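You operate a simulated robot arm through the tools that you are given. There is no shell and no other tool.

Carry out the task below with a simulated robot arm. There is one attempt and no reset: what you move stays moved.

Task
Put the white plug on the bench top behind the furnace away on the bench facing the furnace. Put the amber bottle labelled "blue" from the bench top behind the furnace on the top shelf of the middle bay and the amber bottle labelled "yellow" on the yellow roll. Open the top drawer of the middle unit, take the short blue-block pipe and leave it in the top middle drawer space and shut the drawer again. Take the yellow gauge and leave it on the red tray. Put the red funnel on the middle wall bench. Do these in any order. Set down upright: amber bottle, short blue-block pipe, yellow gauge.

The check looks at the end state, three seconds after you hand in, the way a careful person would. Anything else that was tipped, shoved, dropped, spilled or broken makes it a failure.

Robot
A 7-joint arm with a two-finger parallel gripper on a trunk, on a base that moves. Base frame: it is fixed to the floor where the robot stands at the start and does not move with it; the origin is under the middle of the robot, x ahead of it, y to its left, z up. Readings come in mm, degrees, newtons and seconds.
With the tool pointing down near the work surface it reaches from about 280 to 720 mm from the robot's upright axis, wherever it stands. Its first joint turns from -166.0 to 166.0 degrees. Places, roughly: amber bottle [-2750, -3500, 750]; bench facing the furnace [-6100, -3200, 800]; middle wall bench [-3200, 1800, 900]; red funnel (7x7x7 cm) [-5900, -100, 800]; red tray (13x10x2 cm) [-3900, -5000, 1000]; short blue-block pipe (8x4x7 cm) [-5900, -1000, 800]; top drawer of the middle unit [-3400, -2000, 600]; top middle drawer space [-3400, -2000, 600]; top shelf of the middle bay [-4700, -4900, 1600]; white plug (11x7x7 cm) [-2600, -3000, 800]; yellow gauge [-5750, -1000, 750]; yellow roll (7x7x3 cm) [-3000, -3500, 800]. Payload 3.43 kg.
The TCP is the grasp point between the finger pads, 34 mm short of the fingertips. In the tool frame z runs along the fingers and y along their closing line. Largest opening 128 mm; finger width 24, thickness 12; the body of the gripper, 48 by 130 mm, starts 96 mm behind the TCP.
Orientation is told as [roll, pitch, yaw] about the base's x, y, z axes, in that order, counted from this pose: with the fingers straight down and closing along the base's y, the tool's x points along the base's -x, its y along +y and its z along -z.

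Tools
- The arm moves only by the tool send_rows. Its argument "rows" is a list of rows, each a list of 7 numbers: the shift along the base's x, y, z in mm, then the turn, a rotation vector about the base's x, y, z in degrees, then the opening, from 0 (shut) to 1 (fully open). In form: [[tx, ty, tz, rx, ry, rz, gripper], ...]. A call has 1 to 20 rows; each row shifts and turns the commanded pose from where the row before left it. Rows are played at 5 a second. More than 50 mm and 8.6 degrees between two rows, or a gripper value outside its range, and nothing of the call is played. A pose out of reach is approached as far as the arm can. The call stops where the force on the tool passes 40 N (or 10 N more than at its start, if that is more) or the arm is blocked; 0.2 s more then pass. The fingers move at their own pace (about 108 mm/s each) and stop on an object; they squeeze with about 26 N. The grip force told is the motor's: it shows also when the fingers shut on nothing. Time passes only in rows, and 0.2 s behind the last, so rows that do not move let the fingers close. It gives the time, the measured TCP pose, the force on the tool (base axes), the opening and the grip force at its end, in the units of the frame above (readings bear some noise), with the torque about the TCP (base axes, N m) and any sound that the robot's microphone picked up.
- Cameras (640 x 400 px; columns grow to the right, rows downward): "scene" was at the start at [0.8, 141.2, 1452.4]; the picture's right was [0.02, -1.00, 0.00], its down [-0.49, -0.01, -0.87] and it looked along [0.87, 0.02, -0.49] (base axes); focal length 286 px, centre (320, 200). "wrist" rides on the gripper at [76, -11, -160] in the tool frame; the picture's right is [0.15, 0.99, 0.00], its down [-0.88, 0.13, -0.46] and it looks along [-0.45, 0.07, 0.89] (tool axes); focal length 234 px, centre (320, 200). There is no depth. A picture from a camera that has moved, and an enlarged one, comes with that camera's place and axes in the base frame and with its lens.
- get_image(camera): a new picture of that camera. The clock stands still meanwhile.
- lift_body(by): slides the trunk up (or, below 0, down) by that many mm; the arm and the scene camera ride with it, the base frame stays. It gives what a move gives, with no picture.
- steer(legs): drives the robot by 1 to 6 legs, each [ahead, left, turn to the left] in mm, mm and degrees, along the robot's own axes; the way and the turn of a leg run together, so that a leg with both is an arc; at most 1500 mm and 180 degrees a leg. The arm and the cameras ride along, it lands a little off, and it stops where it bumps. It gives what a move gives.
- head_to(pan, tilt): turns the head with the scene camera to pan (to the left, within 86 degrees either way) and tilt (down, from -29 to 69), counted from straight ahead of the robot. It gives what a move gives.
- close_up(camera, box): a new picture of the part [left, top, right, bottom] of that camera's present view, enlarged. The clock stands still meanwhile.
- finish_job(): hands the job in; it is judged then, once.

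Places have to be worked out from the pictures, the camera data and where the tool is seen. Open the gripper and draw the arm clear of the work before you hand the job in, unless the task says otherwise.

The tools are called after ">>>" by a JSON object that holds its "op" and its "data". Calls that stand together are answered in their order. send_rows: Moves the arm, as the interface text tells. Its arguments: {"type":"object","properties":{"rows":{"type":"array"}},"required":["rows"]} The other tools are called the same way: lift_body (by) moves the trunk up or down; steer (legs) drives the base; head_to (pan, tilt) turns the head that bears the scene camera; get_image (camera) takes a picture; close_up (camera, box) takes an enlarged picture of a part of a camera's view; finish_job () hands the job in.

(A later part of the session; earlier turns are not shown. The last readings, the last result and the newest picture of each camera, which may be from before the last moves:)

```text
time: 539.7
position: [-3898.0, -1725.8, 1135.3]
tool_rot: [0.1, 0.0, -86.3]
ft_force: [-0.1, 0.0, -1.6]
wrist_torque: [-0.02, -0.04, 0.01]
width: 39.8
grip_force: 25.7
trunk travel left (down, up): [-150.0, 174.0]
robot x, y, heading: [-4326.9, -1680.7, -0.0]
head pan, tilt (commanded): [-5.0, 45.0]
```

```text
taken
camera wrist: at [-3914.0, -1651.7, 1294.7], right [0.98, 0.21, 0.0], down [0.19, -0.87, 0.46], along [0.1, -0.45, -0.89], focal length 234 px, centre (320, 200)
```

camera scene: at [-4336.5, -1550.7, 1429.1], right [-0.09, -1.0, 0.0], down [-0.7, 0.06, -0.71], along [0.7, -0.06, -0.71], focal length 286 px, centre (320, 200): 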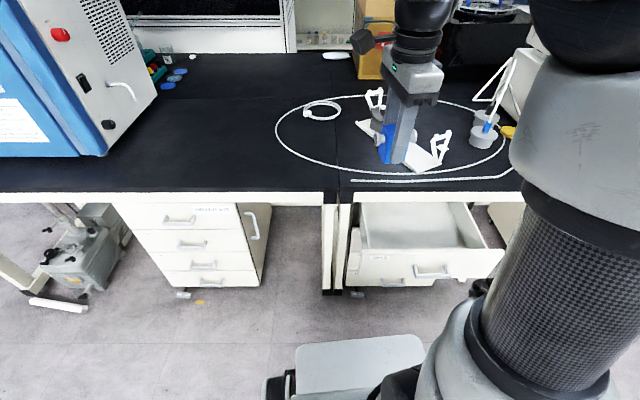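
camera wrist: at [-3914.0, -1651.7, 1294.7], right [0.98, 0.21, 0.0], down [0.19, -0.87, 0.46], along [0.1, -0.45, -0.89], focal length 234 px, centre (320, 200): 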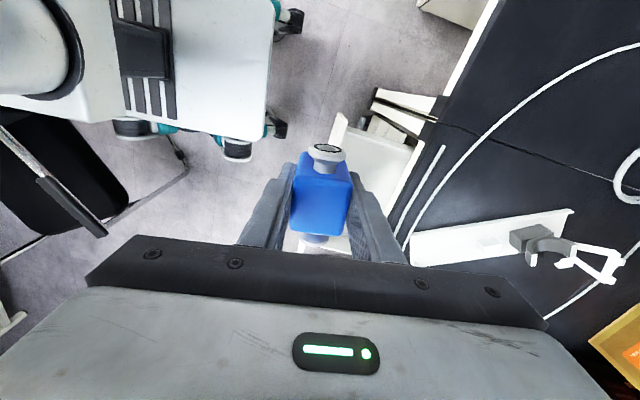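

The drawer interior spans about x -3850…, y -1730…-2165. I lower the trunk, turn the gripper to align with the drawer and move over the spot (-3790,-1955).

>>> {"op": "lift_body", "data": {"by": -150}}

>>> {"op": "send_rows", "data": {"rows": [[10.8, -22.9, 0, 0, 0, 8.12, 0], [10.8, -22.9, 0, 0, 0, 8.12, 0], [10.8, -22.9, 0, 0, 0, 8.12, 0], [10.8, -22.9, 0, 0, 0, 8.12, 0], [10.8, -22.9, 0, 0, 0, 8.12, 0], [10.8, -22.9, 0, 0, 0, 8.12, 0], [10.8, -22.9, 0, 0, 0, 8.12, 0], [10.8, -22.9, 0, 0, 0, 8.12, 0], [10.8, -22.9, 0, 0, 0, 8.12, 0], [10.8, -22.9, 0, 0, 0, 8.12, 0], [0, 0, 0, 0, 0, 0, 0]]}}

>>> {"op": "get_image", "data": {"camera": "wrist"}}

>>> {"op": "get_image", "data": {"camera": "scene"}}

```text
time: 541.5
position: [-3898.4, -1725.9, 986.8]
tool_rot: [0.1, 0.0, -86.3]
ft_force: [-0.6, -0.6, -2.0]
wrist_torque: [-0.01, 0.02, 0.01]
width: 39.9
grip_force: 26.1
trunk travel left (down, up): [0.0, 324.0]
robot x, y, heading: [-4326.4, -1682.4, -0.0]
head pan, tilt (commanded): [-5.0, 45.0]
```

```text
time: 543.9
position: [-3790.6, -1954.4, 987.7]
tool_rot: [0.2, -0.2, -5.0]
ft_force: [-0.6, 0.0, -1.5]
wrist_torque: [0.0, -0.02, -0.02]
width: 39.6
grip_force: 26.2
trunk travel left (down, up): [0.0, 324.0]
robot x, y, heading: [-4328.6, -1683.6, -0.1]
head pan, tilt (commanded): [-5.0, 45.0]
```

```text
taken
camera wrist: at [-3866.4, -1961.0, 1146.2], right [-0.06, 1.0, 0.0], down [0.89, 0.05, 0.46], along [0.46, 0.03, -0.89], focal length 234 px, centre (320, 200)
```

wrist: 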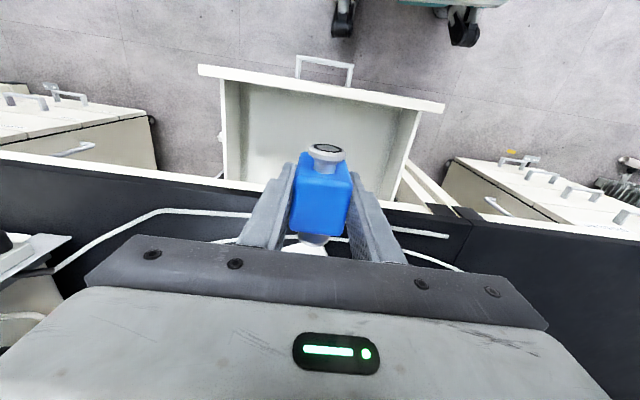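

```text
taken
camera scene: at [-4336.4, -1550.7, 1279.1], right [-0.09, -1.0, 0.0], down [-0.7, 0.06, -0.71], along [0.7, -0.06, -0.71], focal length 286 px, centre (320, 200)
```

scene: 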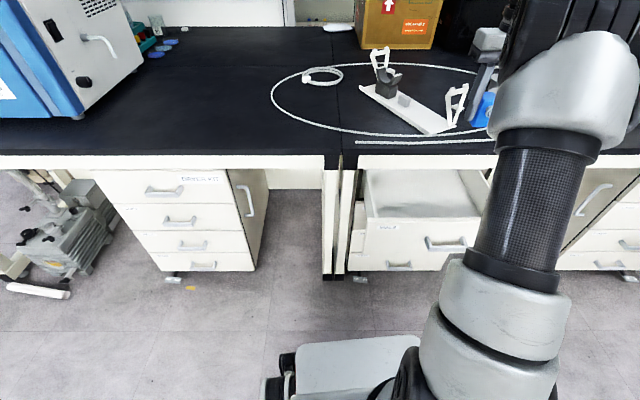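

I shift 18 mm toward the bench to centre in the accessible opening, and descend to just above the drawer.

>>> {"op": "send_rows", "data": {"rows": [[9, 0, -40, 0, 0, 0, 0], [9, 0, -40, 0, 0, 0, 0], [0, 0, -45, 0, 0, 0, 0], [0, 0, -45, 0, 0, 0, 0], [0, 0, -45, 0, 0, 0, 0], [0, 0, -30, 0, 0, 0, 0], [0, 0, 0, 0, 0, 0, 0]]}}

>>> {"op": "get_image", "data": {"camera": "wrist"}}

>>> {"op": "get_image", "data": {"camera": "scene"}}

```text
time: 545.5
position: [-3772.0, -1957.3, 740.2]
tool_rot: [0.1, -0.2, -5.1]
ft_force: [-0.2, 0.5, -1.2]
wrist_torque: [0.01, -0.04, 0.01]
width: 39.7
grip_force: 25.9
trunk travel left (down, up): [0.0, 324.0]
robot x, y, heading: [-4327.0, -1682.6, -0.0]
head pan, tilt (commanded): [-5.0, 45.0]
```

```text
taken
camera wrist: at [-3848.5, -1962.7, 898.6], right [-0.06, 1.0, 0.0], down [0.89, 0.05, 0.46], along [0.46, 0.03, -0.89], focal length 234 px, centre (320, 200)
```

wrist: 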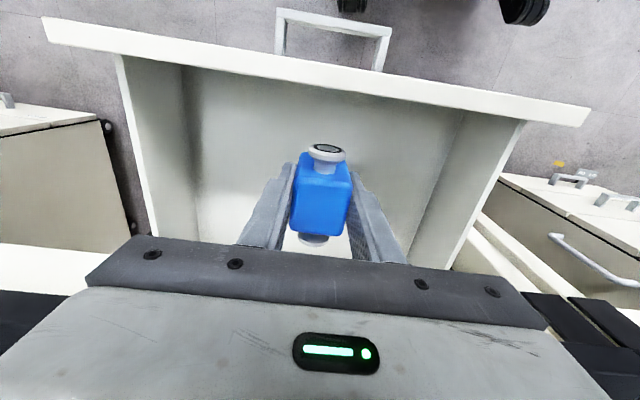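

```text
taken
camera scene: at [-4336.4, -1550.6, 1279.1], right [-0.09, -1.0, 0.0], down [-0.7, 0.06, -0.71], along [0.7, -0.06, -0.71], focal length 286 px, centre (320, 200)
```

scene: 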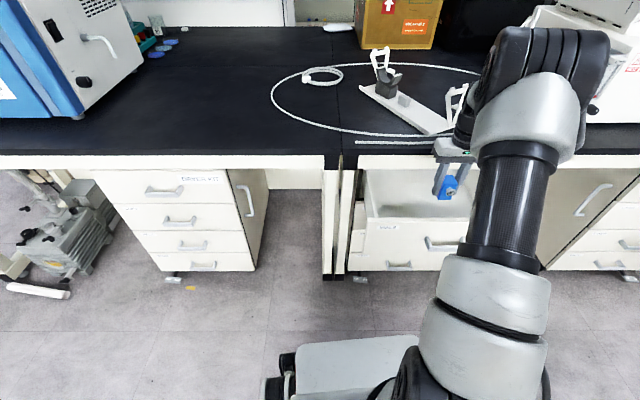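

Plenty of margin all round. I lower into the drawer.

>>> {"op": "send_rows", "data": {"rows": [[0, 0, -30, 0, 0, 0, 0], [0, 0, -30, 0, 0, 0, 0], [0, 0, -20, 0, 0, 0, 0], [0, 0, 0, 0, 0, 0, 0]]}}

>>> {"op": "get_image", "data": {"camera": "wrist"}}

>>> {"op": "close_up", "data": {"camera": "scene", "box": [350, 130, 520, 270]}}

```text
time: 546.5
position: [-3774.6, -1955.7, 660.6]
tool_rot: [0.1, 0.0, -5.1]
ft_force: [-0.6, 0.0, -1.5]
wrist_torque: [0.02, 0.0, 0.02]
width: 39.9
grip_force: 25.6
trunk travel left (down, up): [0.0, 324.0]
robot x, y, heading: [-4325.8, -1683.4, 0.1]
head pan, tilt (commanded): [-5.0, 45.0]
```

```text
taken
camera wrist: at [-3849.6, -1960.6, 819.1], right [-0.06, 1.0, 0.0], down [0.89, 0.05, 0.46], along [0.46, 0.03, -0.89], focal length 234 px, centre (320, 200)
```

wrist: 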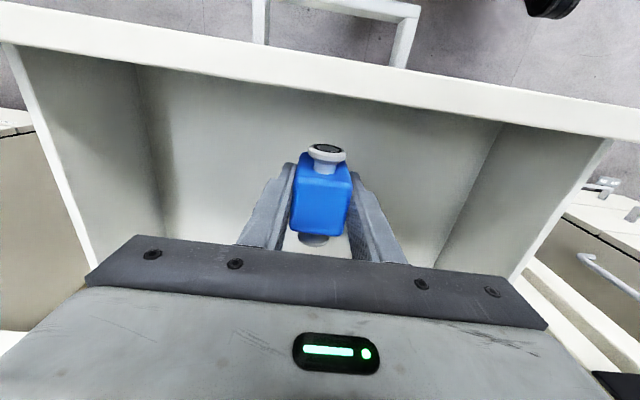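

```text
2.86 times, centred on (435, 200) of scene
camera zoom: at [-4336.4, -1550.6, 1279.1], right [-0.09, -1.0, 0.0], down [-0.7, 0.06, -0.71], along [0.7, -0.06, -0.71], focal length 816 px, centre (-9, 200)
```

zoom: 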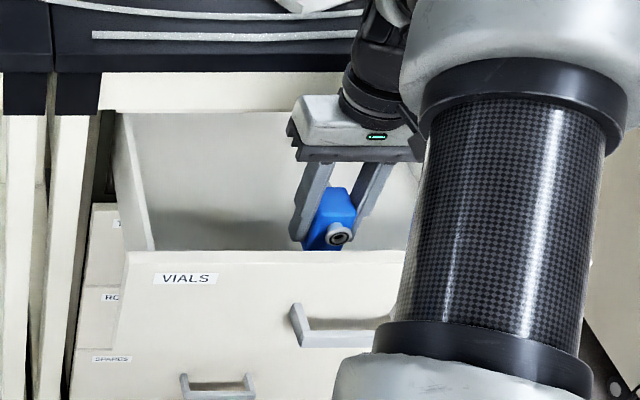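

>>> {"op": "send_rows", "data": {"rows": [[0, 0, -5, 0, 0, 0, 0], [0, 0, -5, 0, 0, 0, 0], [0, 0, 0, 0, 0, 0, 0]]}}

>>> {"op": "send_rows", "data": {"rows": [[0, 0, -4, 0, 0, 0, 0], [0, 0, 0, 0, 0, 0, 0]]}}

>>> {"op": "send_rows", "data": {"rows": [[0, 0, -4, 0, 0, 0, 0], [0, 0, 0, 0, 0, 0, 0]]}}

```text
time: 547.3
position: [-3773.9, -1954.9, 651.8]
tool_rot: [0.2, 0.0, -5.1]
ft_force: [0.5, -0.1, -1.5]
wrist_torque: [-0.03, 0.01, -0.01]
width: 39.7
grip_force: 25.9
trunk travel left (down, up): [0.0, 324.0]
robot x, y, heading: [-4327.4, -1682.7, -0.0]
head pan, tilt (commanded): [-5.0, 45.0]
```

```text
time: 547.9
position: [-3773.2, -1953.7, 648.1]
tool_rot: [0.3, -0.1, -5.1]
ft_force: [1.1, -1.0, -0.5]
wrist_torque: [-0.01, -0.02, 0.01]
width: 39.7
grip_force: 26.5
trunk travel left (down, up): [0.0, 324.0]
robot x, y, heading: [-4327.6, -1683.6, 0.0]
head pan, tilt (commanded): [-5.0, 45.0]
```

```text
time: 548.5
position: [-3771.9, -1956.4, 643.9]
tool_rot: [0.1, -0.1, -5.2]
ft_force: [-0.6, -0.1, -1.7]
wrist_torque: [-0.01, 0.01, 0.01]
width: 39.8
grip_force: 26.0
trunk travel left (down, up): [0.0, 324.0]
robot x, y, heading: [-4326.5, -1682.7, 0.0]
head pan, tilt (commanded): [-5.0, 45.0]
```

>>> {"op": "send_rows", "data": {"rows": [[0, 0, -4, 0, 0, 0, 0], [0, 0, 0, 0, 0, 0, 0]]}}

>>> {"op": "send_rows", "data": {"rows": [[0, 0, -3, 0, 0, 0, 0], [0, 0, 0, 0, 0, 0, 0]]}}

>>> {"op": "close_up", "data": {"camera": "wrist", "box": [220, 120, 420, 260]}}

```text
time: 549.1
position: [-3773.2, -1955.2, 639.1]
tool_rot: [0.1, -0.1, -5.1]
ft_force: [0.6, -0.1, -0.7]
wrist_torque: [0.02, 0.0, 0.01]
width: 39.5
grip_force: 26.0
trunk travel left (down, up): [0.0, 324.0]
robot x, y, heading: [-4328.0, -1683.5, -0.2]
head pan, tilt (commanded): [-5.0, 45.0]
```

```text
time: 549.7
position: [-3770.4, -1954.4, 636.1]
tool_rot: [0.2, 0.0, -5.1]
ft_force: [-0.2, -0.7, -0.9]
wrist_torque: [-0.01, 0.03, -0.03]
width: 39.9
grip_force: 25.9
trunk travel left (down, up): [0.0, 324.0]
robot x, y, heading: [-4326.4, -1685.6, -0.1]
head pan, tilt (commanded): [-5.0, 45.0]
```

```text
2.86 times, centred on (320, 190) of wrist
camera zoom: at [-3847.5, -1960.1, 794.7], right [-0.06, 1.0, 0.0], down [0.89, 0.05, 0.46], along [0.46, 0.03, -0.89], focal length 669 px, centre (320, 229)
```

zoom: 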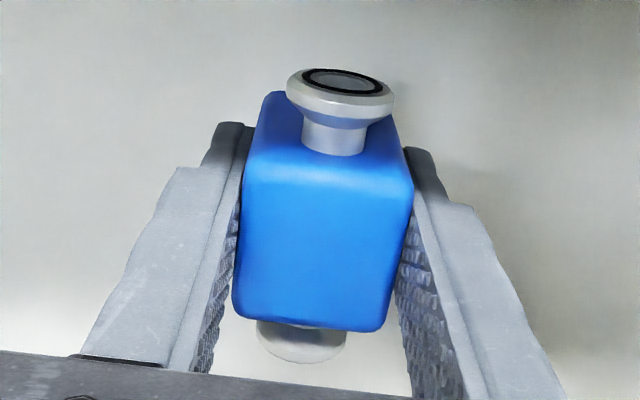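

>>> {"op": "send_rows", "data": {"rows": [[0, 0, -4, 0, 0, 0, 0], [0, 0, 0, 0, 0, 0, 0]]}}

>>> {"op": "send_rows", "data": {"rows": [[0, 0, -4, 0, 0, 0, 0], [0, 0, 0, 0, 0, 0, 0]]}}

>>> {"op": "send_rows", "data": {"rows": [[0, 0, -4, 0, 0, 0, 0], [0, 0, 0, 0, 0, 0, 0]]}}

```text
time: 550.3
position: [-3771.6, -1953.7, 632.0]
tool_rot: [0.2, 0.0, -5.1]
ft_force: [0.2, 0.3, -0.8]
wrist_torque: [-0.01, -0.01, 0.01]
width: 39.6
grip_force: 25.8
trunk travel left (down, up): [0.0, 324.0]
robot x, y, heading: [-4326.4, -1684.7, -0.1]
head pan, tilt (commanded): [-5.0, 45.0]
```

```text
time: 550.9
position: [-3772.6, -1954.3, 629.0]
tool_rot: [0.1, -0.1, -5.1]
ft_force: [0.2, -0.1, -0.5]
wrist_torque: [0.02, 0.01, -0.03]
width: 39.7
grip_force: 26.2
trunk travel left (down, up): [0.0, 324.0]
robot x, y, heading: [-4327.3, -1682.1, -0.0]
head pan, tilt (commanded): [-5.0, 45.0]
```

```text
time: 551.5
position: [-3772.3, -1954.9, 625.0]
tool_rot: [0.2, 0.0, -5.1]
ft_force: [0.3, 0.3, -1.2]
wrist_torque: [0.01, -0.04, 0.02]
width: 39.6
grip_force: 25.5
trunk travel left (down, up): [0.0, 324.0]
robot x, y, heading: [-4327.9, -1681.3, -0.3]
head pan, tilt (commanded): [-5.0, 45.0]
```

>>> {"op": "send_rows", "data": {"rows": [[0, 0, -3, 0, 0, 0, 0], [0, 0, 0, 0, 0, 0, 0]]}}

>>> {"op": "send_rows", "data": {"rows": [[0, 0, -3, 0, 0, 0, 0], [0, 0, 0, 0, 0, 0, 0]]}}

>>> {"op": "get_image", "data": {"camera": "wrist"}}

```text
time: 552.1
position: [-3772.5, -1955.7, 621.3]
tool_rot: [0.1, 0.0, -5.1]
ft_force: [-0.8, 0.8, -1.9]
wrist_torque: [0.0, -0.04, 0.02]
width: 39.8
grip_force: 25.3
trunk travel left (down, up): [0.0, 324.0]
robot x, y, heading: [-4325.9, -1680.6, -0.1]
head pan, tilt (commanded): [-5.0, 45.0]
```

```text
time: 552.7
position: [-3771.6, -1954.9, 618.8]
tool_rot: [0.1, 0.0, -5.1]
ft_force: [0.2, -0.5, -1.1]
wrist_torque: [0.04, 0.03, 0.0]
width: 39.8
grip_force: 25.1
trunk travel left (down, up): [0.0, 324.0]
robot x, y, heading: [-4330.9, -1683.5, 0.1]
head pan, tilt (commanded): [-5.0, 45.0]
```

```text
taken
camera wrist: at [-3847.7, -1961.0, 777.2], right [-0.06, 1.0, 0.0], down [0.89, 0.05, 0.46], along [0.46, 0.03, -0.89], focal length 234 px, centre (320, 200)
```

wrist: 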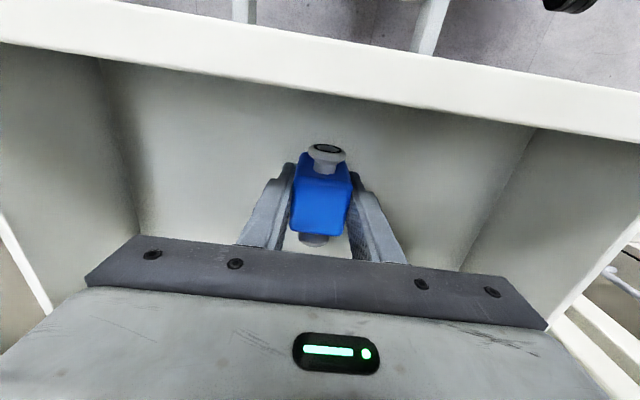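

>>> {"op": "send_rows", "data": {"rows": [[0, 0, -4, 0, 0, 0, 0], [0, 0, 0, 0, 0, 0, 0]]}}

>>> {"op": "send_rows", "data": {"rows": [[0, 0, -4, 0, 0, 0, 0], [0, 0, 0, 0, 0, 0, 0]]}}

>>> {"op": "send_rows", "data": {"rows": [[0, 0, -4, 0, 0, 0, 0], [0, 0, 0, 0, 0, 0, 0]]}}

```text
time: 553.3
position: [-3773.1, -1955.5, 615.4]
tool_rot: [0.1, 0.1, -5.1]
ft_force: [0.0, 0.2, -1.5]
wrist_torque: [0.0, 0.01, 0.02]
width: 39.8
grip_force: 25.9
trunk travel left (down, up): [0.0, 324.0]
robot x, y, heading: [-4330.2, -1684.1, 0.0]
head pan, tilt (commanded): [-5.0, 45.0]
```

```text
time: 553.9
position: [-3772.3, -1954.0, 610.3]
tool_rot: [0.1, 0.0, -5.1]
ft_force: [-1.0, -0.6, -1.4]
wrist_torque: [-0.03, 0.0, 0.02]
width: 40.0
grip_force: 26.1
trunk travel left (down, up): [0.0, 324.0]
robot x, y, heading: [-4327.4, -1681.2, 0.0]
head pan, tilt (commanded): [-5.0, 45.0]
```

```text
time: 554.5
position: [-3772.8, -1956.7, 606.3]
tool_rot: [0.1, 0.0, -5.2]
ft_force: [0.5, 0.1, -1.0]
wrist_torque: [-0.01, 0.03, 0.02]
width: 39.6
grip_force: 25.8
trunk travel left (down, up): [0.0, 324.0]
robot x, y, heading: [-4328.1, -1678.0, -0.2]
head pan, tilt (commanded): [-5.0, 45.0]
```

>>> {"op": "close_up", "data": {"camera": "scene", "box": [350, 130, 520, 270]}}

>>> {"op": "get_image", "data": {"camera": "wrist"}}

```text
2.86 times, centred on (435, 200) of scene
camera zoom: at [-4336.4, -1550.6, 1279.1], right [-0.09, -1.0, 0.0], down [-0.7, 0.06, -0.71], along [0.7, -0.06, -0.71], focal length 816 px, centre (-9, 200)
```

zoom: 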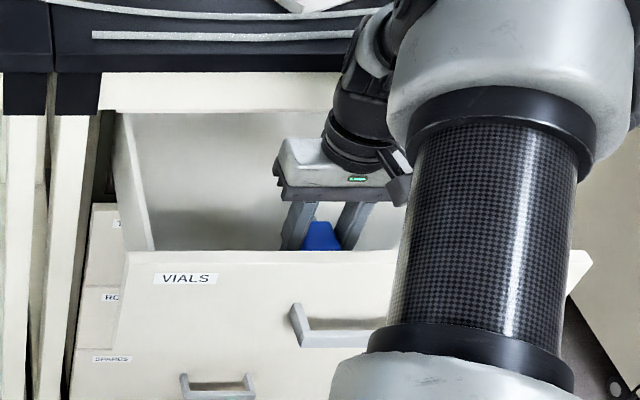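

```text
taken
camera wrist: at [-3848.3, -1960.8, 764.7], right [-0.06, 1.0, 0.0], down [0.89, 0.05, 0.46], along [0.46, 0.03, -0.89], focal length 234 px, centre (320, 200)
```

wrist: 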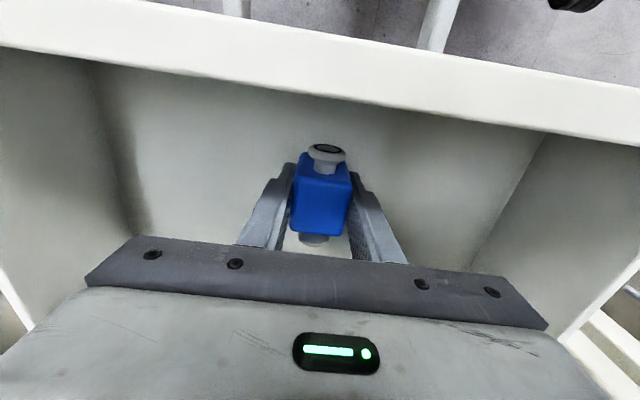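

>>> {"op": "send_rows", "data": {"rows": [[0, 0, -4, 0, 0, 0, 0], [0, 0, 0, 0, 0, 0, 0]]}}

>>> {"op": "send_rows", "data": {"rows": [[0, 0, -4, 0, 0, 0, 0], [0, 0, 0, 0, 0, 0, 0]]}}

>>> {"op": "send_rows", "data": {"rows": [[0, 0, -4, 0, 0, 0, 0], [0, 0, 0, 0, 0, 0, 0]]}}

```text
time: 555.1
position: [-3773.0, -1955.0, 602.7]
tool_rot: [0.1, 0.0, -5.1]
ft_force: [-0.5, 0.2, -1.8]
wrist_torque: [-0.01, -0.03, 0.05]
width: 39.5
grip_force: 25.6
trunk travel left (down, up): [0.0, 324.0]
robot x, y, heading: [-4326.3, -1683.6, -0.0]
head pan, tilt (commanded): [-5.0, 45.0]
```

```text
time: 555.7
position: [-3769.8, -1955.6, 601.1]
tool_rot: [0.1, -0.3, -5.2]
ft_force: [-1.2, -0.8, 21.6]
wrist_torque: [-0.02, 0.5, -0.03]
width: 39.7
grip_force: 25.4
trunk travel left (down, up): [0.0, 324.0]
robot x, y, heading: [-4330.2, -1680.6, -0.1]
head pan, tilt (commanded): [-5.0, 45.0]
```

```text
time: 556.3
position: [-3770.7, -1954.5, 596.1]
tool_rot: [0.0, -0.3, -5.1]
ft_force: [3.5, -1.9, 24.6]
wrist_torque: [-0.07, -0.06, 0.0]
width: 39.7
grip_force: 25.4
trunk travel left (down, up): [0.0, 324.0]
robot x, y, heading: [-4330.4, -1679.3, 0.1]
head pan, tilt (commanded): [-5.0, 45.0]
```

Contact with the drawer floor at TCP z≈601. I release gently and lift out.

>>> {"op": "send_rows", "data": {"rows": [[0, 0, 2, 0, 0, 0, 0], [0, 0, 0, 0, 0, 0, 0.33], [0, 0, 0, 0, 0, 0, 0.37], [0, 0, 0, 0, 0, 0, 0.42], [0, 0, 0, 0, 0, 0, 0.5], [0, 0, 0, 0, 0, 0, 0.5]]}}

>>> {"op": "get_image", "data": {"camera": "wrist"}}

>>> {"op": "send_rows", "data": {"rows": [[0, 0, 15, 0, 0, 0, 0.5], [0, 0, 35, 0, 0, 0, 0.5], [0, 0, 40, 0, 0, 0, 0.5], [0, 0, 45, 0, 0, 0, 0.5], [0, 0, 45, 0, 0, 0, 0.5], [0, 0, 45, 0, 0, 0, 0.5], [0, 0, 0, 0, 0, 0, 0.5]]}}

>>> {"op": "get_image", "data": {"camera": "wrist"}}

>>> {"op": "get_image", "data": {"camera": "scene"}}

```text
time: 557.7
position: [-3771.0, -1954.4, 596.5]
tool_rot: [0.1, -0.1, -5.0]
ft_force: [0.1, 0.4, 0.1]
wrist_torque: [0.01, 0.0, -0.01]
width: 64.0
grip_force: 0.0
trunk travel left (down, up): [0.0, 324.0]
robot x, y, heading: [-4326.0, -1680.9, 0.2]
head pan, tilt (commanded): [-5.0, 45.0]
```

```text
taken
camera wrist: at [-3848.0, -1959.8, 754.6], right [-0.06, 1.0, 0.0], down [0.89, 0.05, 0.46], along [0.46, 0.03, -0.89], focal length 234 px, centre (320, 200)
```

wrist: 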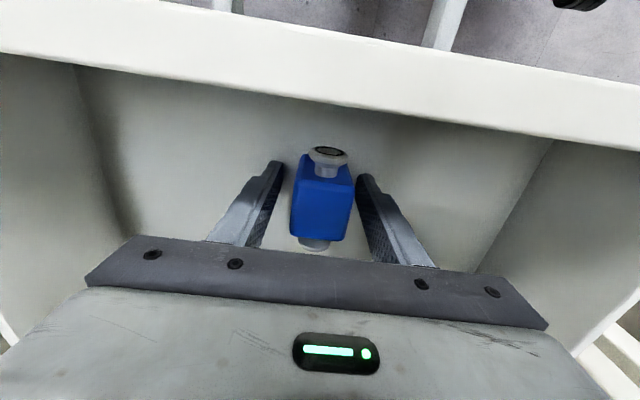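

```text
time: 559.3
position: [-3769.5, -1952.8, 823.2]
tool_rot: [0.0, 0.1, -5.0]
ft_force: [0.3, -0.6, 0.4]
wrist_torque: [-0.06, 0.01, -0.04]
width: 64.3
grip_force: 0.1
trunk travel left (down, up): [0.0, 324.0]
robot x, y, heading: [-4327.8, -1681.6, 0.0]
head pan, tilt (commanded): [-5.0, 45.0]
```

```text
taken
camera wrist: at [-3844.8, -1958.5, 981.3], right [-0.06, 1.0, 0.0], down [0.89, 0.05, 0.46], along [0.46, 0.03, -0.89], focal length 234 px, centre (320, 200)
```

wrist: 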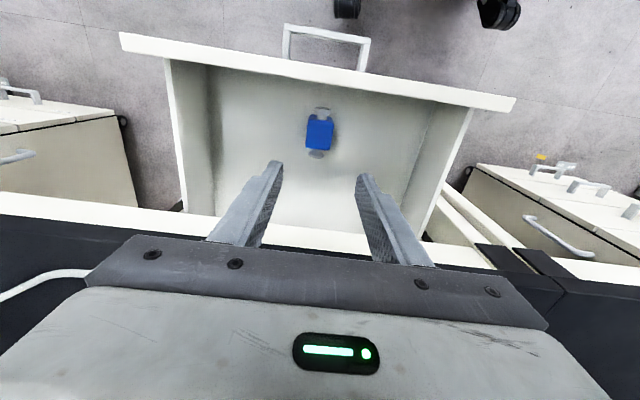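

```text
taken
camera scene: at [-4336.6, -1550.6, 1279.1], right [-0.09, -1.0, 0.0], down [-0.7, 0.06, -0.71], along [0.7, -0.06, -0.71], focal length 286 px, centre (320, 200)
```

scene: 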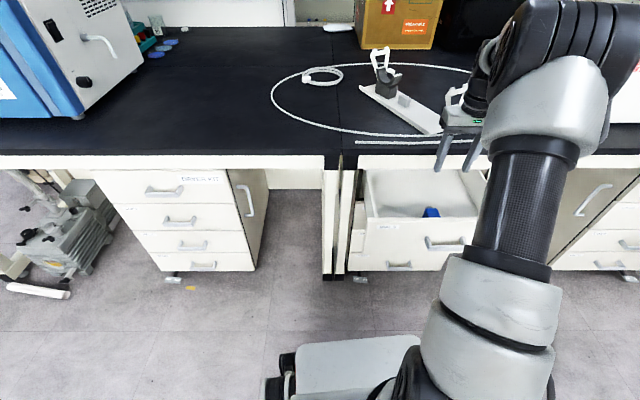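

The pipe stands upright in the drawer. To shut it I will grip the handle again (tool 30° below horizontal, rolled) and push. First I lift clear and move back to free space.

>>> {"op": "head_to", "data": {"pan": 60, "tilt": 40}}

>>> {"op": "send_rows", "data": {"rows": [[0, 0, 45, 0, 0, 0, 0.8], [0, 0, 45, 0, 0, 0, 1], [0, 0, 45, 0, 0, 0, 1], [0, 0, 27, 0, 0, 0, 1], [-17, 40, 0, 0, 0, 0, 1], [-17, 40, 0, 0, 0, 0, 1], [-17, 40, 0, 0, 0, 0, 1], [-17, 40, 0, 0, 0, 0, 1], [-17, 40, 0, 0, 0, 0, 1], [-17, 40, 0, 0, 0, 0, 1], [-17, 40, 0, 0, 0, 0, 1], [0, 0, 0, 0, 0, 0, 1]]}}

>>> {"op": "send_rows", "data": {"rows": [[-2, -15, -5, -0.68, -7.47, 0, 1], [-2, -15, -5, -0.68, -7.47, 0, 1], [-2, -15, -5, -0.68, -7.47, 0, 1], [-2, -15, -5, -0.68, -7.47, 0, 1], [-2, -15, -5, -0.68, -7.47, 0, 1], [0, -15, -5, -0.68, -7.47, 0, 1], [0, -15, -5, -0.68, -7.47, 0, 1], [0, -15, -5, -0.68, -7.47, 0, 1], [0, 0, 0, 0, 0, 0, 1]]}}

```text
time: 560.6
position: [-3768.8, -1953.0, 822.2]
tool_rot: [0.1, -0.1, -5.1]
ft_force: [-0.4, 0.2, 0.1]
wrist_torque: [0.0, -0.03, -0.02]
width: 63.9
grip_force: 0.1
trunk travel left (down, up): [0.0, 324.0]
robot x, y, heading: [-4331.4, -1681.6, 0.0]
head pan, tilt (commanded): [60.0, 40.0]
```

```text
time: 563.2
position: [-3889.8, -1674.4, 984.7]
tool_rot: [0.2, -0.1, -5.1]
ft_force: [0.1, -0.2, 0.0]
wrist_torque: [0.0, 0.03, -0.02]
width: 128.1
grip_force: 0.0
trunk travel left (down, up): [0.0, 324.0]
robot x, y, heading: [-4328.4, -1681.7, -0.3]
head pan, tilt (commanded): [60.0, 40.0]
```

```text
time: 565.2
position: [-3884.4, -1805.2, 954.4]
tool_rot: [-0.1, -60.0, -4.8]
ft_force: [-0.1, 0.0, -0.2]
wrist_torque: [-0.01, 0.01, -0.01]
width: 128.0
grip_force: 0.1
out of reach, approached as far as the arm can: row 8
trunk travel left (down, up): [0.0, 324.0]
robot x, y, heading: [-4329.1, -1680.8, 0.3]
head pan, tilt (commanded): [60.0, 40.0]
```

Now the roll by 90° about the tool axis, as before.

>>> {"op": "send_rows", "data": {"rows": [[0, -13, 0, 7.06, -0.6, -4.09, 1], [0, -13, 0, 7.06, -0.6, -4.09, 1], [0, -13, 0, 7.06, -0.6, -4.09, 1], [0, -13, 0, 7.06, -0.6, -4.09, 0.8], [0, -13, 0, 7.06, -0.6, -4.09, 0.6], [0, -13, 0, 7.06, -0.6, -4.09, 0.5], [0, -13, 0, 7.06, -0.6, -4.09, 0.4], [0, -13, 0, 7.06, -0.6, -4.09, 0.35], [0, -13, 0, 7.06, -0.6, -4.09, 0.32], [0, -13, 0, 7.06, -0.6, -4.09, 0.32], [0, -13, 0, 7.06, -0.6, -4.09, 0.32], [0, 0, 0, 0, 0, 0, 0.32]]}}

>>> {"op": "get_image", "data": {"camera": "wrist"}}

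```text
time: 567.9
position: [-3884.4, -1946.0, 956.6]
tool_rot: [59.9, 0.1, -95.0]
ft_force: [0.3, 0.2, 0.4]
wrist_torque: [-0.01, -0.02, 0.02]
width: 41.3
grip_force: 0.0
trunk travel left (down, up): [0.0, 324.0]
robot x, y, heading: [-4325.5, -1683.7, -0.0]
head pan, tilt (commanded): [60.0, 40.0]
```

```text
taken
camera wrist: at [-4020.8, -1859.7, 1025.2], right [0.51, 0.1, 0.86], down [-0.4, -0.85, 0.34], along [0.76, -0.52, -0.39], focal length 234 px, centre (320, 200)
```

wrist: 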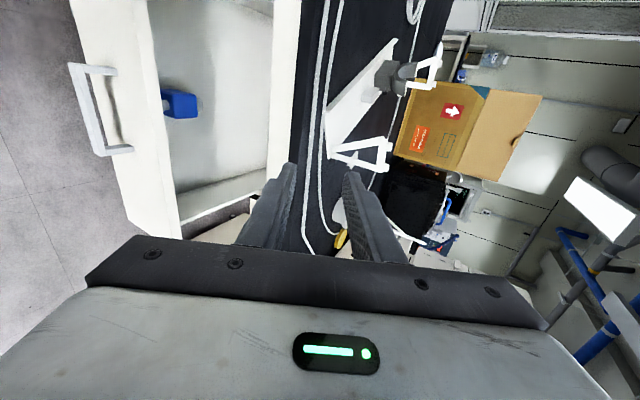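

>>> {"op": "send_rows", "data": {"rows": [[-22, 0.3, -30, 0, 0, 0, 0.32], [-22, 0.3, -30, 0, 0, 0, 0.32], [-22, 0.3, -35, 0, 0, 0, 0.32], [-22, 0.3, -35, 0, 0, 0, 0.32], [-22, 0.3, -40, 0, 0, 0, 0.32], [0, 0, -40, 0, 0, 0, 0.32], [0, 0, -40, 0, 0, 0, 0.32], [0, 0, -40, 0, 0, 0, 0.32], [0, 0, 0, 0, 0, 0, 0.32]]}}

>>> {"op": "get_image", "data": {"camera": "wrist"}}

```text
time: 569.9
position: [-3991.3, -1956.2, 661.5]
tool_rot: [59.7, 0.0, -94.9]
ft_force: [0.1, -0.2, -0.4]
wrist_torque: [-0.01, 0.0, 0.0]
width: 41.2
grip_force: 0.1
out of reach, approached as far as the arm can: row 5
trunk travel left (down, up): [0.0, 324.0]
robot x, y, heading: [-4328.7, -1685.3, 0.0]
head pan, tilt (commanded): [60.0, 40.0]
```

```text
taken
camera wrist: at [-4128.3, -1868.2, 731.1], right [0.51, 0.1, 0.86], down [-0.4, -0.85, 0.34], along [0.76, -0.52, -0.39], focal length 234 px, centre (320, 200)
```

wrist: 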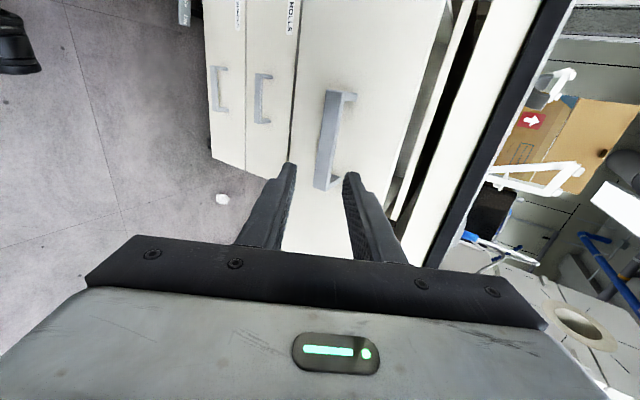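

>>> {"op": "send_rows", "data": {"rows": [[4, 8, 7, 0, 0, 0, 0.3], [23.8, -2.1, -14, 0, 0, 0, 0.3], [23.8, -2.1, -14, 0, 0, 0, 0.3], [23.8, -2.1, -14, 0, 0, 0, 0.3], [0, 0, 0, 0, 0, 0, 0.27]]}}

>>> {"op": "get_image", "data": {"camera": "wrist"}}

```text
time: 571.0
position: [-3915.7, -1953.9, 627.8]
tool_rot: [59.9, 0.0, -94.9]
ft_force: [0.8, -0.3, -1.0]
wrist_torque: [-0.01, 0.01, -0.01]
width: 34.5
grip_force: 0.0
trunk travel left (down, up): [0.0, 324.0]
robot x, y, heading: [-4323.7, -1683.4, -0.2]
head pan, tilt (commanded): [60.0, 40.0]
```

```text
taken
camera wrist: at [-4051.0, -1866.2, 697.5], right [0.51, 0.1, 0.86], down [-0.4, -0.85, 0.34], along [0.76, -0.52, -0.39], focal length 234 px, centre (320, 200)
```

wrist: 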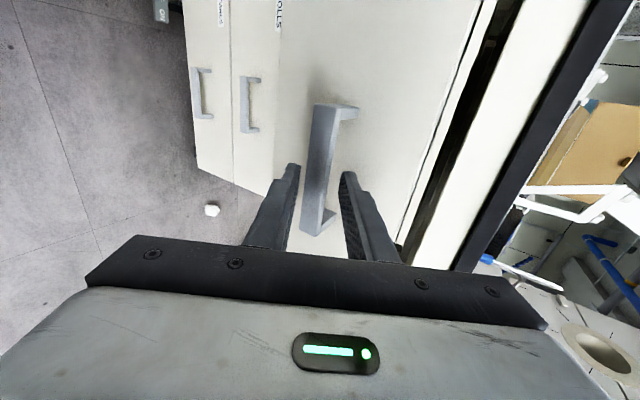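

>>> {"op": "send_rows", "data": {"rows": [[7, -0.6, -4, 0, 0, 0, 0.26], [0, 0, 0, 0, 0, 0, 0.15], [0, 0, 0, 0, 0, 0, 0.05], [0, 0, 0, 0, 0, 0, 0], [0, 0, 0, 0, 0, 0, 0]]}}

>>> {"op": "send_rows", "data": {"rows": [[8, -0.6, 0, 0, 0, 0, 0], [10, -0.8, 0, 0, 0, 0, 0], [10, -0.8, 0, 0, 0, 0, 0], [10, -0.8, 0, 0, 0, 0, 0], [10, -0.8, 0, 0, 0, 0, 0], [0, 0, 0, 0, 0, 0, 0]]}}

```text
time: 572.2
position: [-3909.4, -1952.7, 622.1]
tool_rot: [59.6, 0.1, -94.9]
ft_force: [-1.4, 2.2, -26.5]
wrist_torque: [-1.05, 0.54, 0.46]
width: 20.8
grip_force: 44.9
trunk travel left (down, up): [0.0, 324.0]
robot x, y, heading: [-4326.4, -1680.5, 0.1]
head pan, tilt (commanded): [60.0, 40.0]
```

```text
time: 573.6
position: [-3859.8, -1956.4, 621.4]
tool_rot: [59.5, 0.1, -94.8]
ft_force: [0.4, 8.7, -31.2]
wrist_torque: [-1.02, 0.63, 0.32]
width: 20.9
grip_force: 44.9
trunk travel left (down, up): [0.0, 324.0]
robot x, y, heading: [-4327.8, -1682.4, -0.0]
head pan, tilt (commanded): [60.0, 40.0]
```

>>> {"op": "send_rows", "data": {"rows": [[5, 0.2, -1.2, 0, 0, 0, 0], [10, -0.8, 0, 0, 0, 0, 0], [10, -0.8, 0, 0, 0, 0, 0], [10, -0.8, 0, 0, 0, 0, 0], [10, -0.8, 0, 0, 0, 0, 0], [10, -0.8, 0, 0, 0, 0, 0], [0, 0, 0, 0, 0, 0, 0]]}}

>>> {"op": "send_rows", "data": {"rows": [[10, -0.6, 0, 0, 0, 0, 0], [10, -0.8, 0, 0, 0, 0, 0], [10, -0.8, 0, 0, 0, 0, 0], [10, -0.8, 0, 0, 0, 0, 0], [10, -0.8, 0, 0, 0, 0, 0], [10, -0.8, 0, 0, 0, 0, 0], [0, 0, 0, 0, 0, 0, 0]]}}

```text
time: 575.2
position: [-3803.8, -1963.1, 622.0]
tool_rot: [59.6, 0.0, -95.0]
ft_force: [0.2, 1.5, -24.4]
wrist_torque: [-0.72, 0.54, 0.85]
width: 20.5
grip_force: 44.2
trunk travel left (down, up): [0.0, 324.0]
robot x, y, heading: [-4328.0, -1680.4, 0.2]
head pan, tilt (commanded): [60.0, 40.0]
```

```text
time: 576.9
position: [-3747.0, -1966.1, 621.7]
tool_rot: [59.8, 0.0, -95.1]
ft_force: [-1.1, -10.1, -16.7]
wrist_torque: [-1.12, 0.45, 0.31]
width: 20.9
grip_force: 44.5
trunk travel left (down, up): [0.0, 324.0]
robot x, y, heading: [-4327.3, -1680.1, -0.2]
head pan, tilt (commanded): [60.0, 40.0]
```

>>> {"op": "send_rows", "data": {"rows": [[10, -0.3, 0, 0, 0, 0, 0], [10, -0.6, 0, 0, 0, 0, 0], [10, -0.7, 0, 0, 0, 0, 0], [10, -0.8, 0, 0, 0, 0, 0], [8, -0.6, 0, 0, 0, 0, 0], [0, 0, 0, 0, 0, 0, 0]]}}

>>> {"op": "send_rows", "data": {"rows": [[4, -0.3, 0, 0, 0, 0, 0], [4, -0.3, 0, 0, 0, 0, 0], [3, -0.2, 0, 0, 0, 0, 0], [0, 0, 0, 0, 0, 0, 0]]}}

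>>> {"op": "get_image", "data": {"camera": "wrist"}}

```text
time: 578.2
position: [-3697.5, -1970.1, 622.4]
tool_rot: [59.6, 0.0, -94.9]
ft_force: [2.1, -14.5, -19.6]
wrist_torque: [-1.32, 0.41, -0.22]
width: 20.8
grip_force: 44.6
trunk travel left (down, up): [0.0, 324.0]
robot x, y, heading: [-4325.7, -1678.6, 0.1]
head pan, tilt (commanded): [60.0, 40.0]
```

```text
time: 579.0
position: [-3692.1, -1971.4, 621.4]
tool_rot: [59.5, 0.1, -94.9]
ft_force: [-7.2, -0.6, 5.9]
wrist_torque: [-0.06, 0.27, 0.54]
width: 21.1
grip_force: 44.8
trunk travel left (down, up): [0.0, 324.0]
robot x, y, heading: [-4324.6, -1682.5, -0.1]
head pan, tilt (commanded): [60.0, 40.0]
stopped in row 3: the force on the tool passed its limit at 45 N (the readings are from after the stop); the commanded pose is now the measured one
```

```text
taken
camera wrist: at [-3827.3, -1884.0, 692.0], right [0.51, 0.1, 0.85], down [-0.4, -0.85, 0.34], along [0.76, -0.52, -0.39], focal length 234 px, centre (320, 200)
```

wrist: 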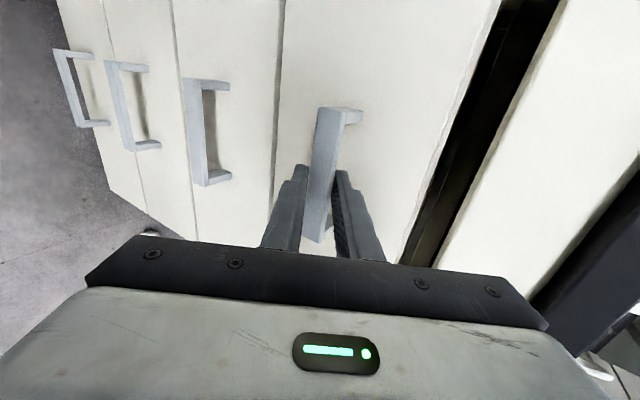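

The drawer hit its closed stop. I release the handle, retreat along the tool axis and check it is flush.

>>> {"op": "send_rows", "data": {"rows": [[0, 0, 0, 0, 0, 0, 0.25], [0, 0, 0, 0, 0, 0, 0.3], [0, 0, 0, 0, 0, 0, 0.3], [-10, 0.9, 5.8, 0, 0, 0, 0.3], [-25, 2.2, 14.5, 0, 0, 0, 0.3], [-25, 2.2, 14.5, 0, 0, 0, 0.3], [-25, 2.2, 14.5, 0, 0, 0, 0.3], [0, 0, 0, 0, 0, 0, 0.3]]}}

>>> {"op": "head_to", "data": {"pan": -10, "tilt": 45}}

>>> {"op": "get_image", "data": {"camera": "scene"}}

>>> {"op": "get_image", "data": {"camera": "wrist"}}

```text
time: 580.8
position: [-3776.7, -1962.3, 669.6]
tool_rot: [59.5, -0.1, -95.0]
ft_force: [0.4, -0.3, 0.3]
wrist_torque: [0.02, 0.0, 0.01]
width: 38.5
grip_force: 0.0
trunk travel left (down, up): [0.0, 324.0]
robot x, y, heading: [-4330.5, -1680.8, -0.1]
head pan, tilt (commanded): [60.0, 40.0]
```

```text
time: 582.2
position: [-3776.2, -1964.0, 669.9]
tool_rot: [59.5, -0.1, -94.9]
ft_force: [0.5, 0.5, 0.2]
wrist_torque: [0.04, 0.0, -0.04]
width: 38.7
grip_force: 0.0
trunk travel left (down, up): [0.0, 324.0]
robot x, y, heading: [-4330.1, -1681.5, 0.3]
head pan, tilt (commanded): [-10.0, 45.0]
```

```text
taken
camera scene: at [-4338.0, -1557.5, 1279.1], right [-0.17, -0.98, 0.0], down [-0.7, 0.12, -0.71], along [0.7, -0.12, -0.71], focal length 286 px, centre (320, 200)
```

scene: 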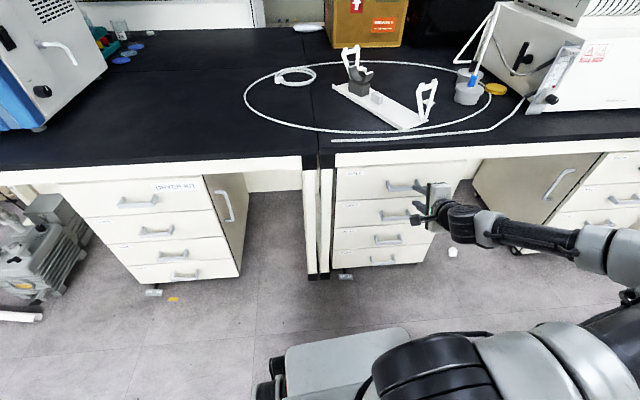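

```text
taken
camera wrist: at [-3912.0, -1876.9, 739.9], right [0.51, 0.1, 0.85], down [-0.4, -0.85, 0.34], along [0.76, -0.52, -0.4], focal length 234 px, centre (320, 200)
```

wrist: 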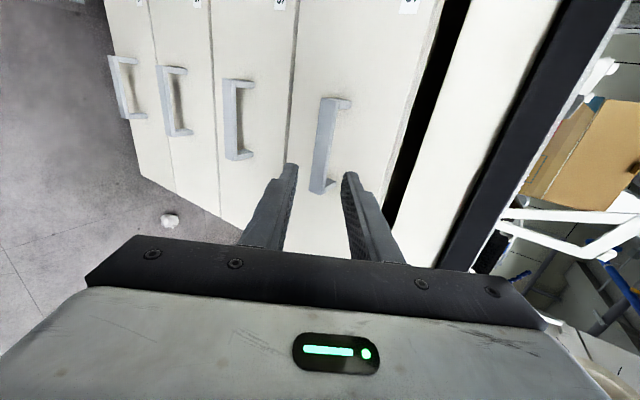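

Drawer shut and flush with its neighbours. I raise the arm straight up and restore the tool-down pose.

>>> {"op": "head_to", "data": {"pan": 60, "tilt": 40}}

>>> {"op": "send_rows", "data": {"rows": [[-6, 2, 42, 0, 0, 0, 0.4], [-6, 2, 42, 0, 0, 0, 0.4], [-6, 2, 42, 0, 0, 0, 0.4], [-6, 2, 42, 0, 0, 0, 0.4], [-6, 2, 42, 0, 0, 0, 0.4], [-6, 2, 42, 0, 0, 0, 0.4], [-6, 2, 42, 0, 0, 0, 0.4], [0, 0, 0, 0, 0, 0, 0.4]]}}

>>> {"op": "send_rows", "data": {"rows": [[0, 13, 0, -7.06, 0.6, 4.09, 0.5], [0, 13, 0, -7.06, 0.6, 4.09, 0.6], [0, 13, 0, -7.06, 0.6, 4.09, 0.8], [0, 13, 0, -7.06, 0.6, 4.09, 1], [0, 13, 0, -7.06, 0.6, 4.09, 1], [0, 13, 0, -7.06, 0.6, 4.09, 1], [0, 13, 0, -7.06, 0.6, 4.09, 1], [0, 13, 0, -7.06, 0.6, 4.09, 1], [0, 13, 0, -7.06, 0.6, 4.09, 1], [0, 13, 0, -7.06, 0.6, 4.09, 1], [0, 13, 0, -7.06, 0.6, 4.09, 1], [0, 0, 0, 0, 0, 0, 1]]}}

>>> {"op": "send_rows", "data": {"rows": [[-10, 20, 5, 0.66, 7.45, 0, 1], [-10, 20, 5, 0.66, 7.45, 0, 1], [-10, 20, 5, 0.66, 7.45, 0, 1], [-10, 20, 5, 0.66, 7.45, 0, 1], [-10, 20, 5, 0.66, 7.45, 0, 1], [-10, 20, 5, 0.66, 7.45, 0, 1], [-10, 20, 5, 0.66, 7.45, 0, 1], [-10, 20, 5, 0.66, 7.45, 0, 1], [0, 0, 0, 0, 0, 5, 1], [0, 0, 0, 0, 0, 0, 1]]}}

>>> {"op": "lift_body", "data": {"by": 150}}

```text
time: 583.6
position: [-3776.0, -1963.9, 668.8]
tool_rot: [59.5, -0.1, -95.0]
ft_force: [0.3, 0.0, 0.3]
wrist_torque: [0.01, 0.0, 0.01]
width: 38.5
grip_force: 0.0
trunk travel left (down, up): [0.0, 324.0]
robot x, y, heading: [-4328.5, -1678.7, -0.3]
head pan, tilt (commanded): [60.0, 40.0]
```

```text
time: 585.5
position: [-3817.2, -1950.1, 964.5]
tool_rot: [59.5, 0.1, -95.0]
ft_force: [-0.1, -0.1, 0.3]
wrist_torque: [0.01, 0.0, 0.02]
width: 51.2
grip_force: 0.2
trunk travel left (down, up): [0.0, 324.0]
robot x, y, heading: [-4326.6, -1680.8, -0.1]
head pan, tilt (commanded): [60.0, 40.0]
```

```text
time: 588.0
position: [-3817.7, -1804.9, 964.6]
tool_rot: [-0.6, -60.2, -4.8]
ft_force: [0.8, -0.4, -0.3]
wrist_torque: [0.02, 0.02, 0.01]
width: 128.0
grip_force: 0.0
trunk travel left (down, up): [0.0, 324.0]
robot x, y, heading: [-4328.0, -1684.5, 0.1]
head pan, tilt (commanded): [60.0, 40.0]
```

```text
time: 590.2
position: [-3899.3, -1646.6, 1004.9]
tool_rot: [-0.3, -0.1, 0.1]
ft_force: [-0.7, -0.2, 0.2]
wrist_torque: [-0.03, -0.01, -0.01]
width: 128.1
grip_force: 0.0
trunk travel left (down, up): [0.0, 324.0]
robot x, y, heading: [-4327.8, -1682.1, 0.0]
head pan, tilt (commanded): [60.0, 40.0]
```

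```text
time: 592.0
position: [-3899.1, -1648.1, 1155.6]
tool_rot: [-0.4, -0.2, -0.1]
ft_force: [-1.1, -0.5, 0.2]
wrist_torque: [-0.01, 0.0, -0.03]
width: 128.0
grip_force: 0.0
trunk travel left (down, up): [-150.0, 174.0]
robot x, y, heading: [-4327.1, -1681.3, -0.2]
head pan, tilt (commanded): [60.0, 40.0]
```

Now I must put the chair back. I estimate it originally stood with its rear at ≈(-4381,-1978) facing az≈-98°, and is now with its rear at ≈(-5015,-1988) facing ≈-59°. I drive round to behind its backrest to inspect it.

>>> {"op": "steer", "data": {"legs": [[0, 450, 0], [-850, 0, 0], [0, 0, -59]]}}

>>> {"op": "head_to", "data": {"pan": 0, "tilt": 45}}

>>> {"op": "get_image", "data": {"camera": "scene"}}

>>> {"op": "get_image", "data": {"camera": "wrist"}}

```text
time: 603.6
position: [-4934.0, -1574.6, 1156.1]
tool_rot: [-0.5, -0.3, -59.1]
ft_force: [0.4, 0.9, 0.6]
wrist_torque: [0.02, 0.03, -0.02]
width: 128.1
grip_force: 0.1
trunk travel left (down, up): [-150.0, 174.0]
robot x, y, heading: [-5184.3, -1224.9, -59.0]
head pan, tilt (commanded): [60.0, 40.0]
```

```text
time: 605.0
position: [-4932.3, -1574.6, 1154.8]
tool_rot: [-0.4, -0.3, -59.1]
ft_force: [0.0, 0.4, -0.1]
wrist_torque: [-0.02, 0.02, -0.02]
width: 127.9
grip_force: 0.0
trunk travel left (down, up): [-150.0, 174.0]
robot x, y, heading: [-5182.7, -1227.1, -59.2]
head pan, tilt (commanded): [0.0, 45.0]
```

```text
taken
camera scene: at [-5068.1, -1146.2, 1429.1], right [-0.86, -0.51, 0.0], down [-0.36, 0.61, -0.71], along [0.36, -0.61, -0.71], focal length 286 px, centre (320, 200)
```

scene: 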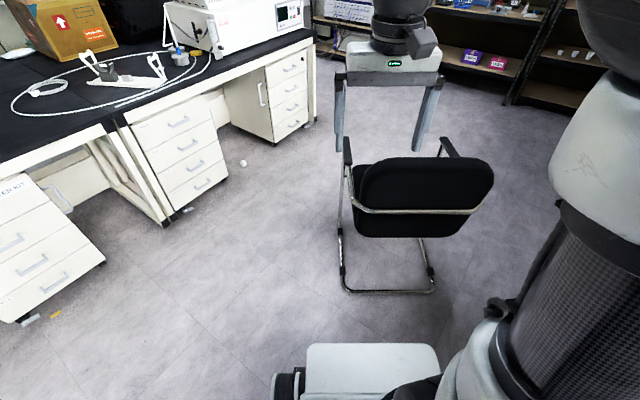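

```text
taken
camera wrist: at [-4980.4, -1515.2, 1313.2], right [0.77, 0.63, -0.01], down [0.57, -0.69, 0.46], along [0.29, -0.36, -0.89], focal length 234 px, centre (320, 200)
```

wrist: 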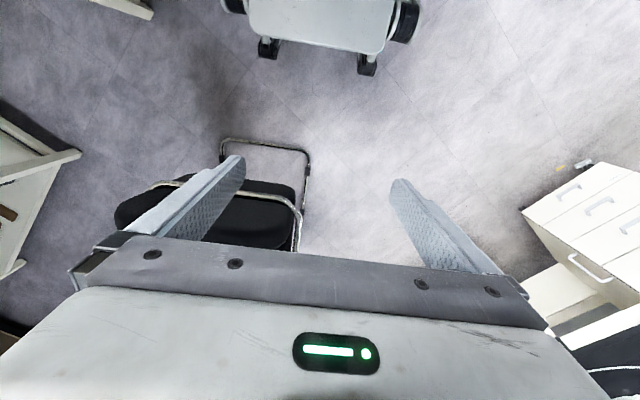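

Clear view: the chair's rear bar runs (-4797,-1840)→(-5209,-2085), backrest top centre ≈(-4970,-2018,835). I'll grip the backrest top and drag the chair back with the base. I position the base behind it.

>>> {"op": "steer", "data": {"legs": [[300, -222, 0]]}}

>>> {"op": "send_rows", "data": {"rows": [[0, 0, 0, 0, 0, -8.2, 1], [0, 0, 0, 0, 0, -8.2, 1], [0, 0, 0, 0, 0, -8.2, 1], [0, 0, 0, 0, 0, -8.2, 1], [0, 0, 0, 0, 0, -8.2, 1], [0, 0, 0, 0, 0, -8.2, 1], [0, 0, 0, 0, 0, -8.2, 1], [0, 0, 0, 0, 0, -8.2, 1], [0, 0, 0, 0, 0, -8.2, 1], [0, 0, 0, 0, 0, -8.2, 1], [0, 0, 0, 0, 0, -8.2, 1], [0, 0, 0, 0, 0, 0, 1]]}}

>>> {"op": "get_image", "data": {"camera": "scene"}}

>>> {"op": "get_image", "data": {"camera": "wrist"}}

```text
time: 607.7
position: [-4964.9, -1948.2, 1154.9]
tool_rot: [-0.4, -0.4, -59.4]
ft_force: [-0.7, -0.1, -0.7]
wrist_torque: [0.03, -0.01, -0.01]
width: 128.0
grip_force: 0.0
trunk travel left (down, up): [-150.0, 174.0]
robot x, y, heading: [-5218.2, -1597.0, -59.1]
head pan, tilt (commanded): [0.0, 45.0]
```

```text
time: 610.3
position: [-4964.8, -1947.9, 1155.8]
tool_rot: [-0.4, -0.3, -149.6]
ft_force: [-0.1, 0.8, -0.2]
wrist_torque: [-0.02, 0.02, 0.0]
width: 128.1
grip_force: 0.2
trunk travel left (down, up): [-150.0, 174.0]
robot x, y, heading: [-5214.3, -1595.2, -59.5]
head pan, tilt (commanded): [0.0, 45.0]
```

```text
taken
camera scene: at [-5099.0, -1519.4, 1429.1], right [-0.86, -0.51, 0.0], down [-0.36, 0.61, -0.71], along [0.36, -0.61, -0.71], focal length 286 px, centre (320, 200)
```

scene: 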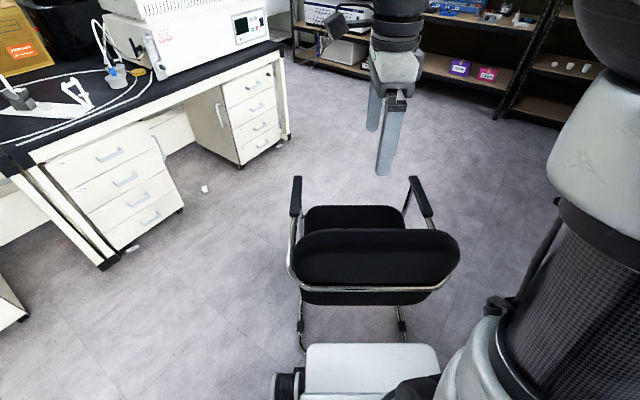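

```text
taken
camera wrist: at [-4903.2, -1901.7, 1313.8], right [0.63, -0.78, -0.01], down [-0.69, -0.56, 0.46], along [-0.36, -0.28, -0.89], focal length 234 px, centre (320, 200)
```

wrist: 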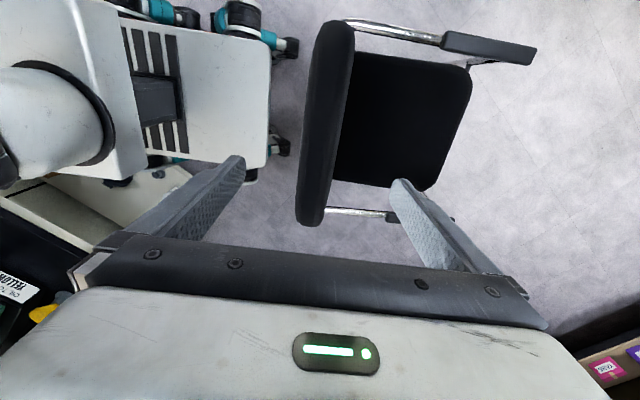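

Good view from above. The backrest top centre is ≈(-4993,-1995). I move over it and descend part-way to check the fingers straddle it.

>>> {"op": "send_rows", "data": {"rows": [[-10, -16, -40, 0, 0, 0, 1], [-10, -16, -45, 0, 0, 0, 1], [-8, -15, -45, 0, 0, 0, 1], [0, 0, -45, 0, 0, 0, 1], [0, 0, 0, 0, 0, 0, 1]]}}

>>> {"op": "get_image", "data": {"camera": "wrist"}}

>>> {"op": "get_image", "data": {"camera": "scene"}}

```text
time: 611.5
position: [-4993.5, -1994.8, 979.9]
tool_rot: [-0.3, -0.2, -149.4]
ft_force: [0.1, 0.3, 0.4]
wrist_torque: [0.02, -0.01, -0.01]
width: 127.8
grip_force: 0.0
trunk travel left (down, up): [-150.0, 174.0]
robot x, y, heading: [-5218.9, -1596.3, -59.2]
head pan, tilt (commanded): [0.0, 45.0]
```

```text
taken
camera wrist: at [-4932.4, -1947.3, 1138.7], right [0.63, -0.78, -0.01], down [-0.69, -0.56, 0.46], along [-0.36, -0.28, -0.89], focal length 234 px, centre (320, 200)
```

wrist: 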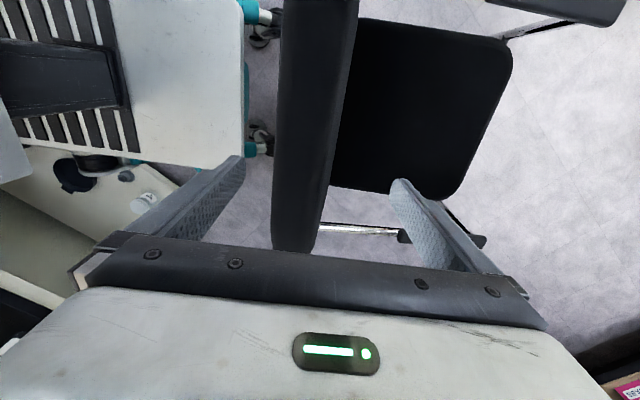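

```text
taken
camera scene: at [-5098.9, -1519.5, 1429.1], right [-0.86, -0.51, 0.0], down [-0.36, 0.61, -0.71], along [0.36, -0.61, -0.71], focal length 286 px, centre (320, 200)
```

scene: 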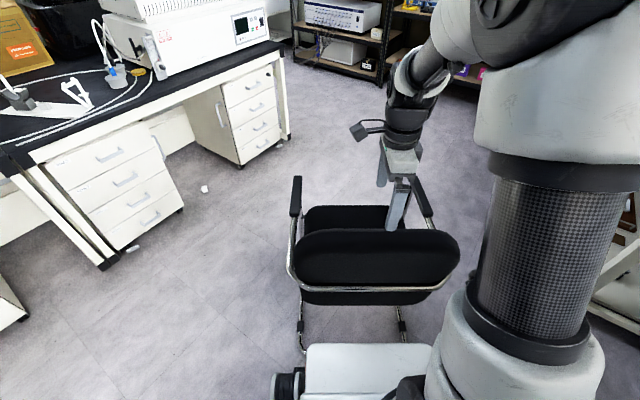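

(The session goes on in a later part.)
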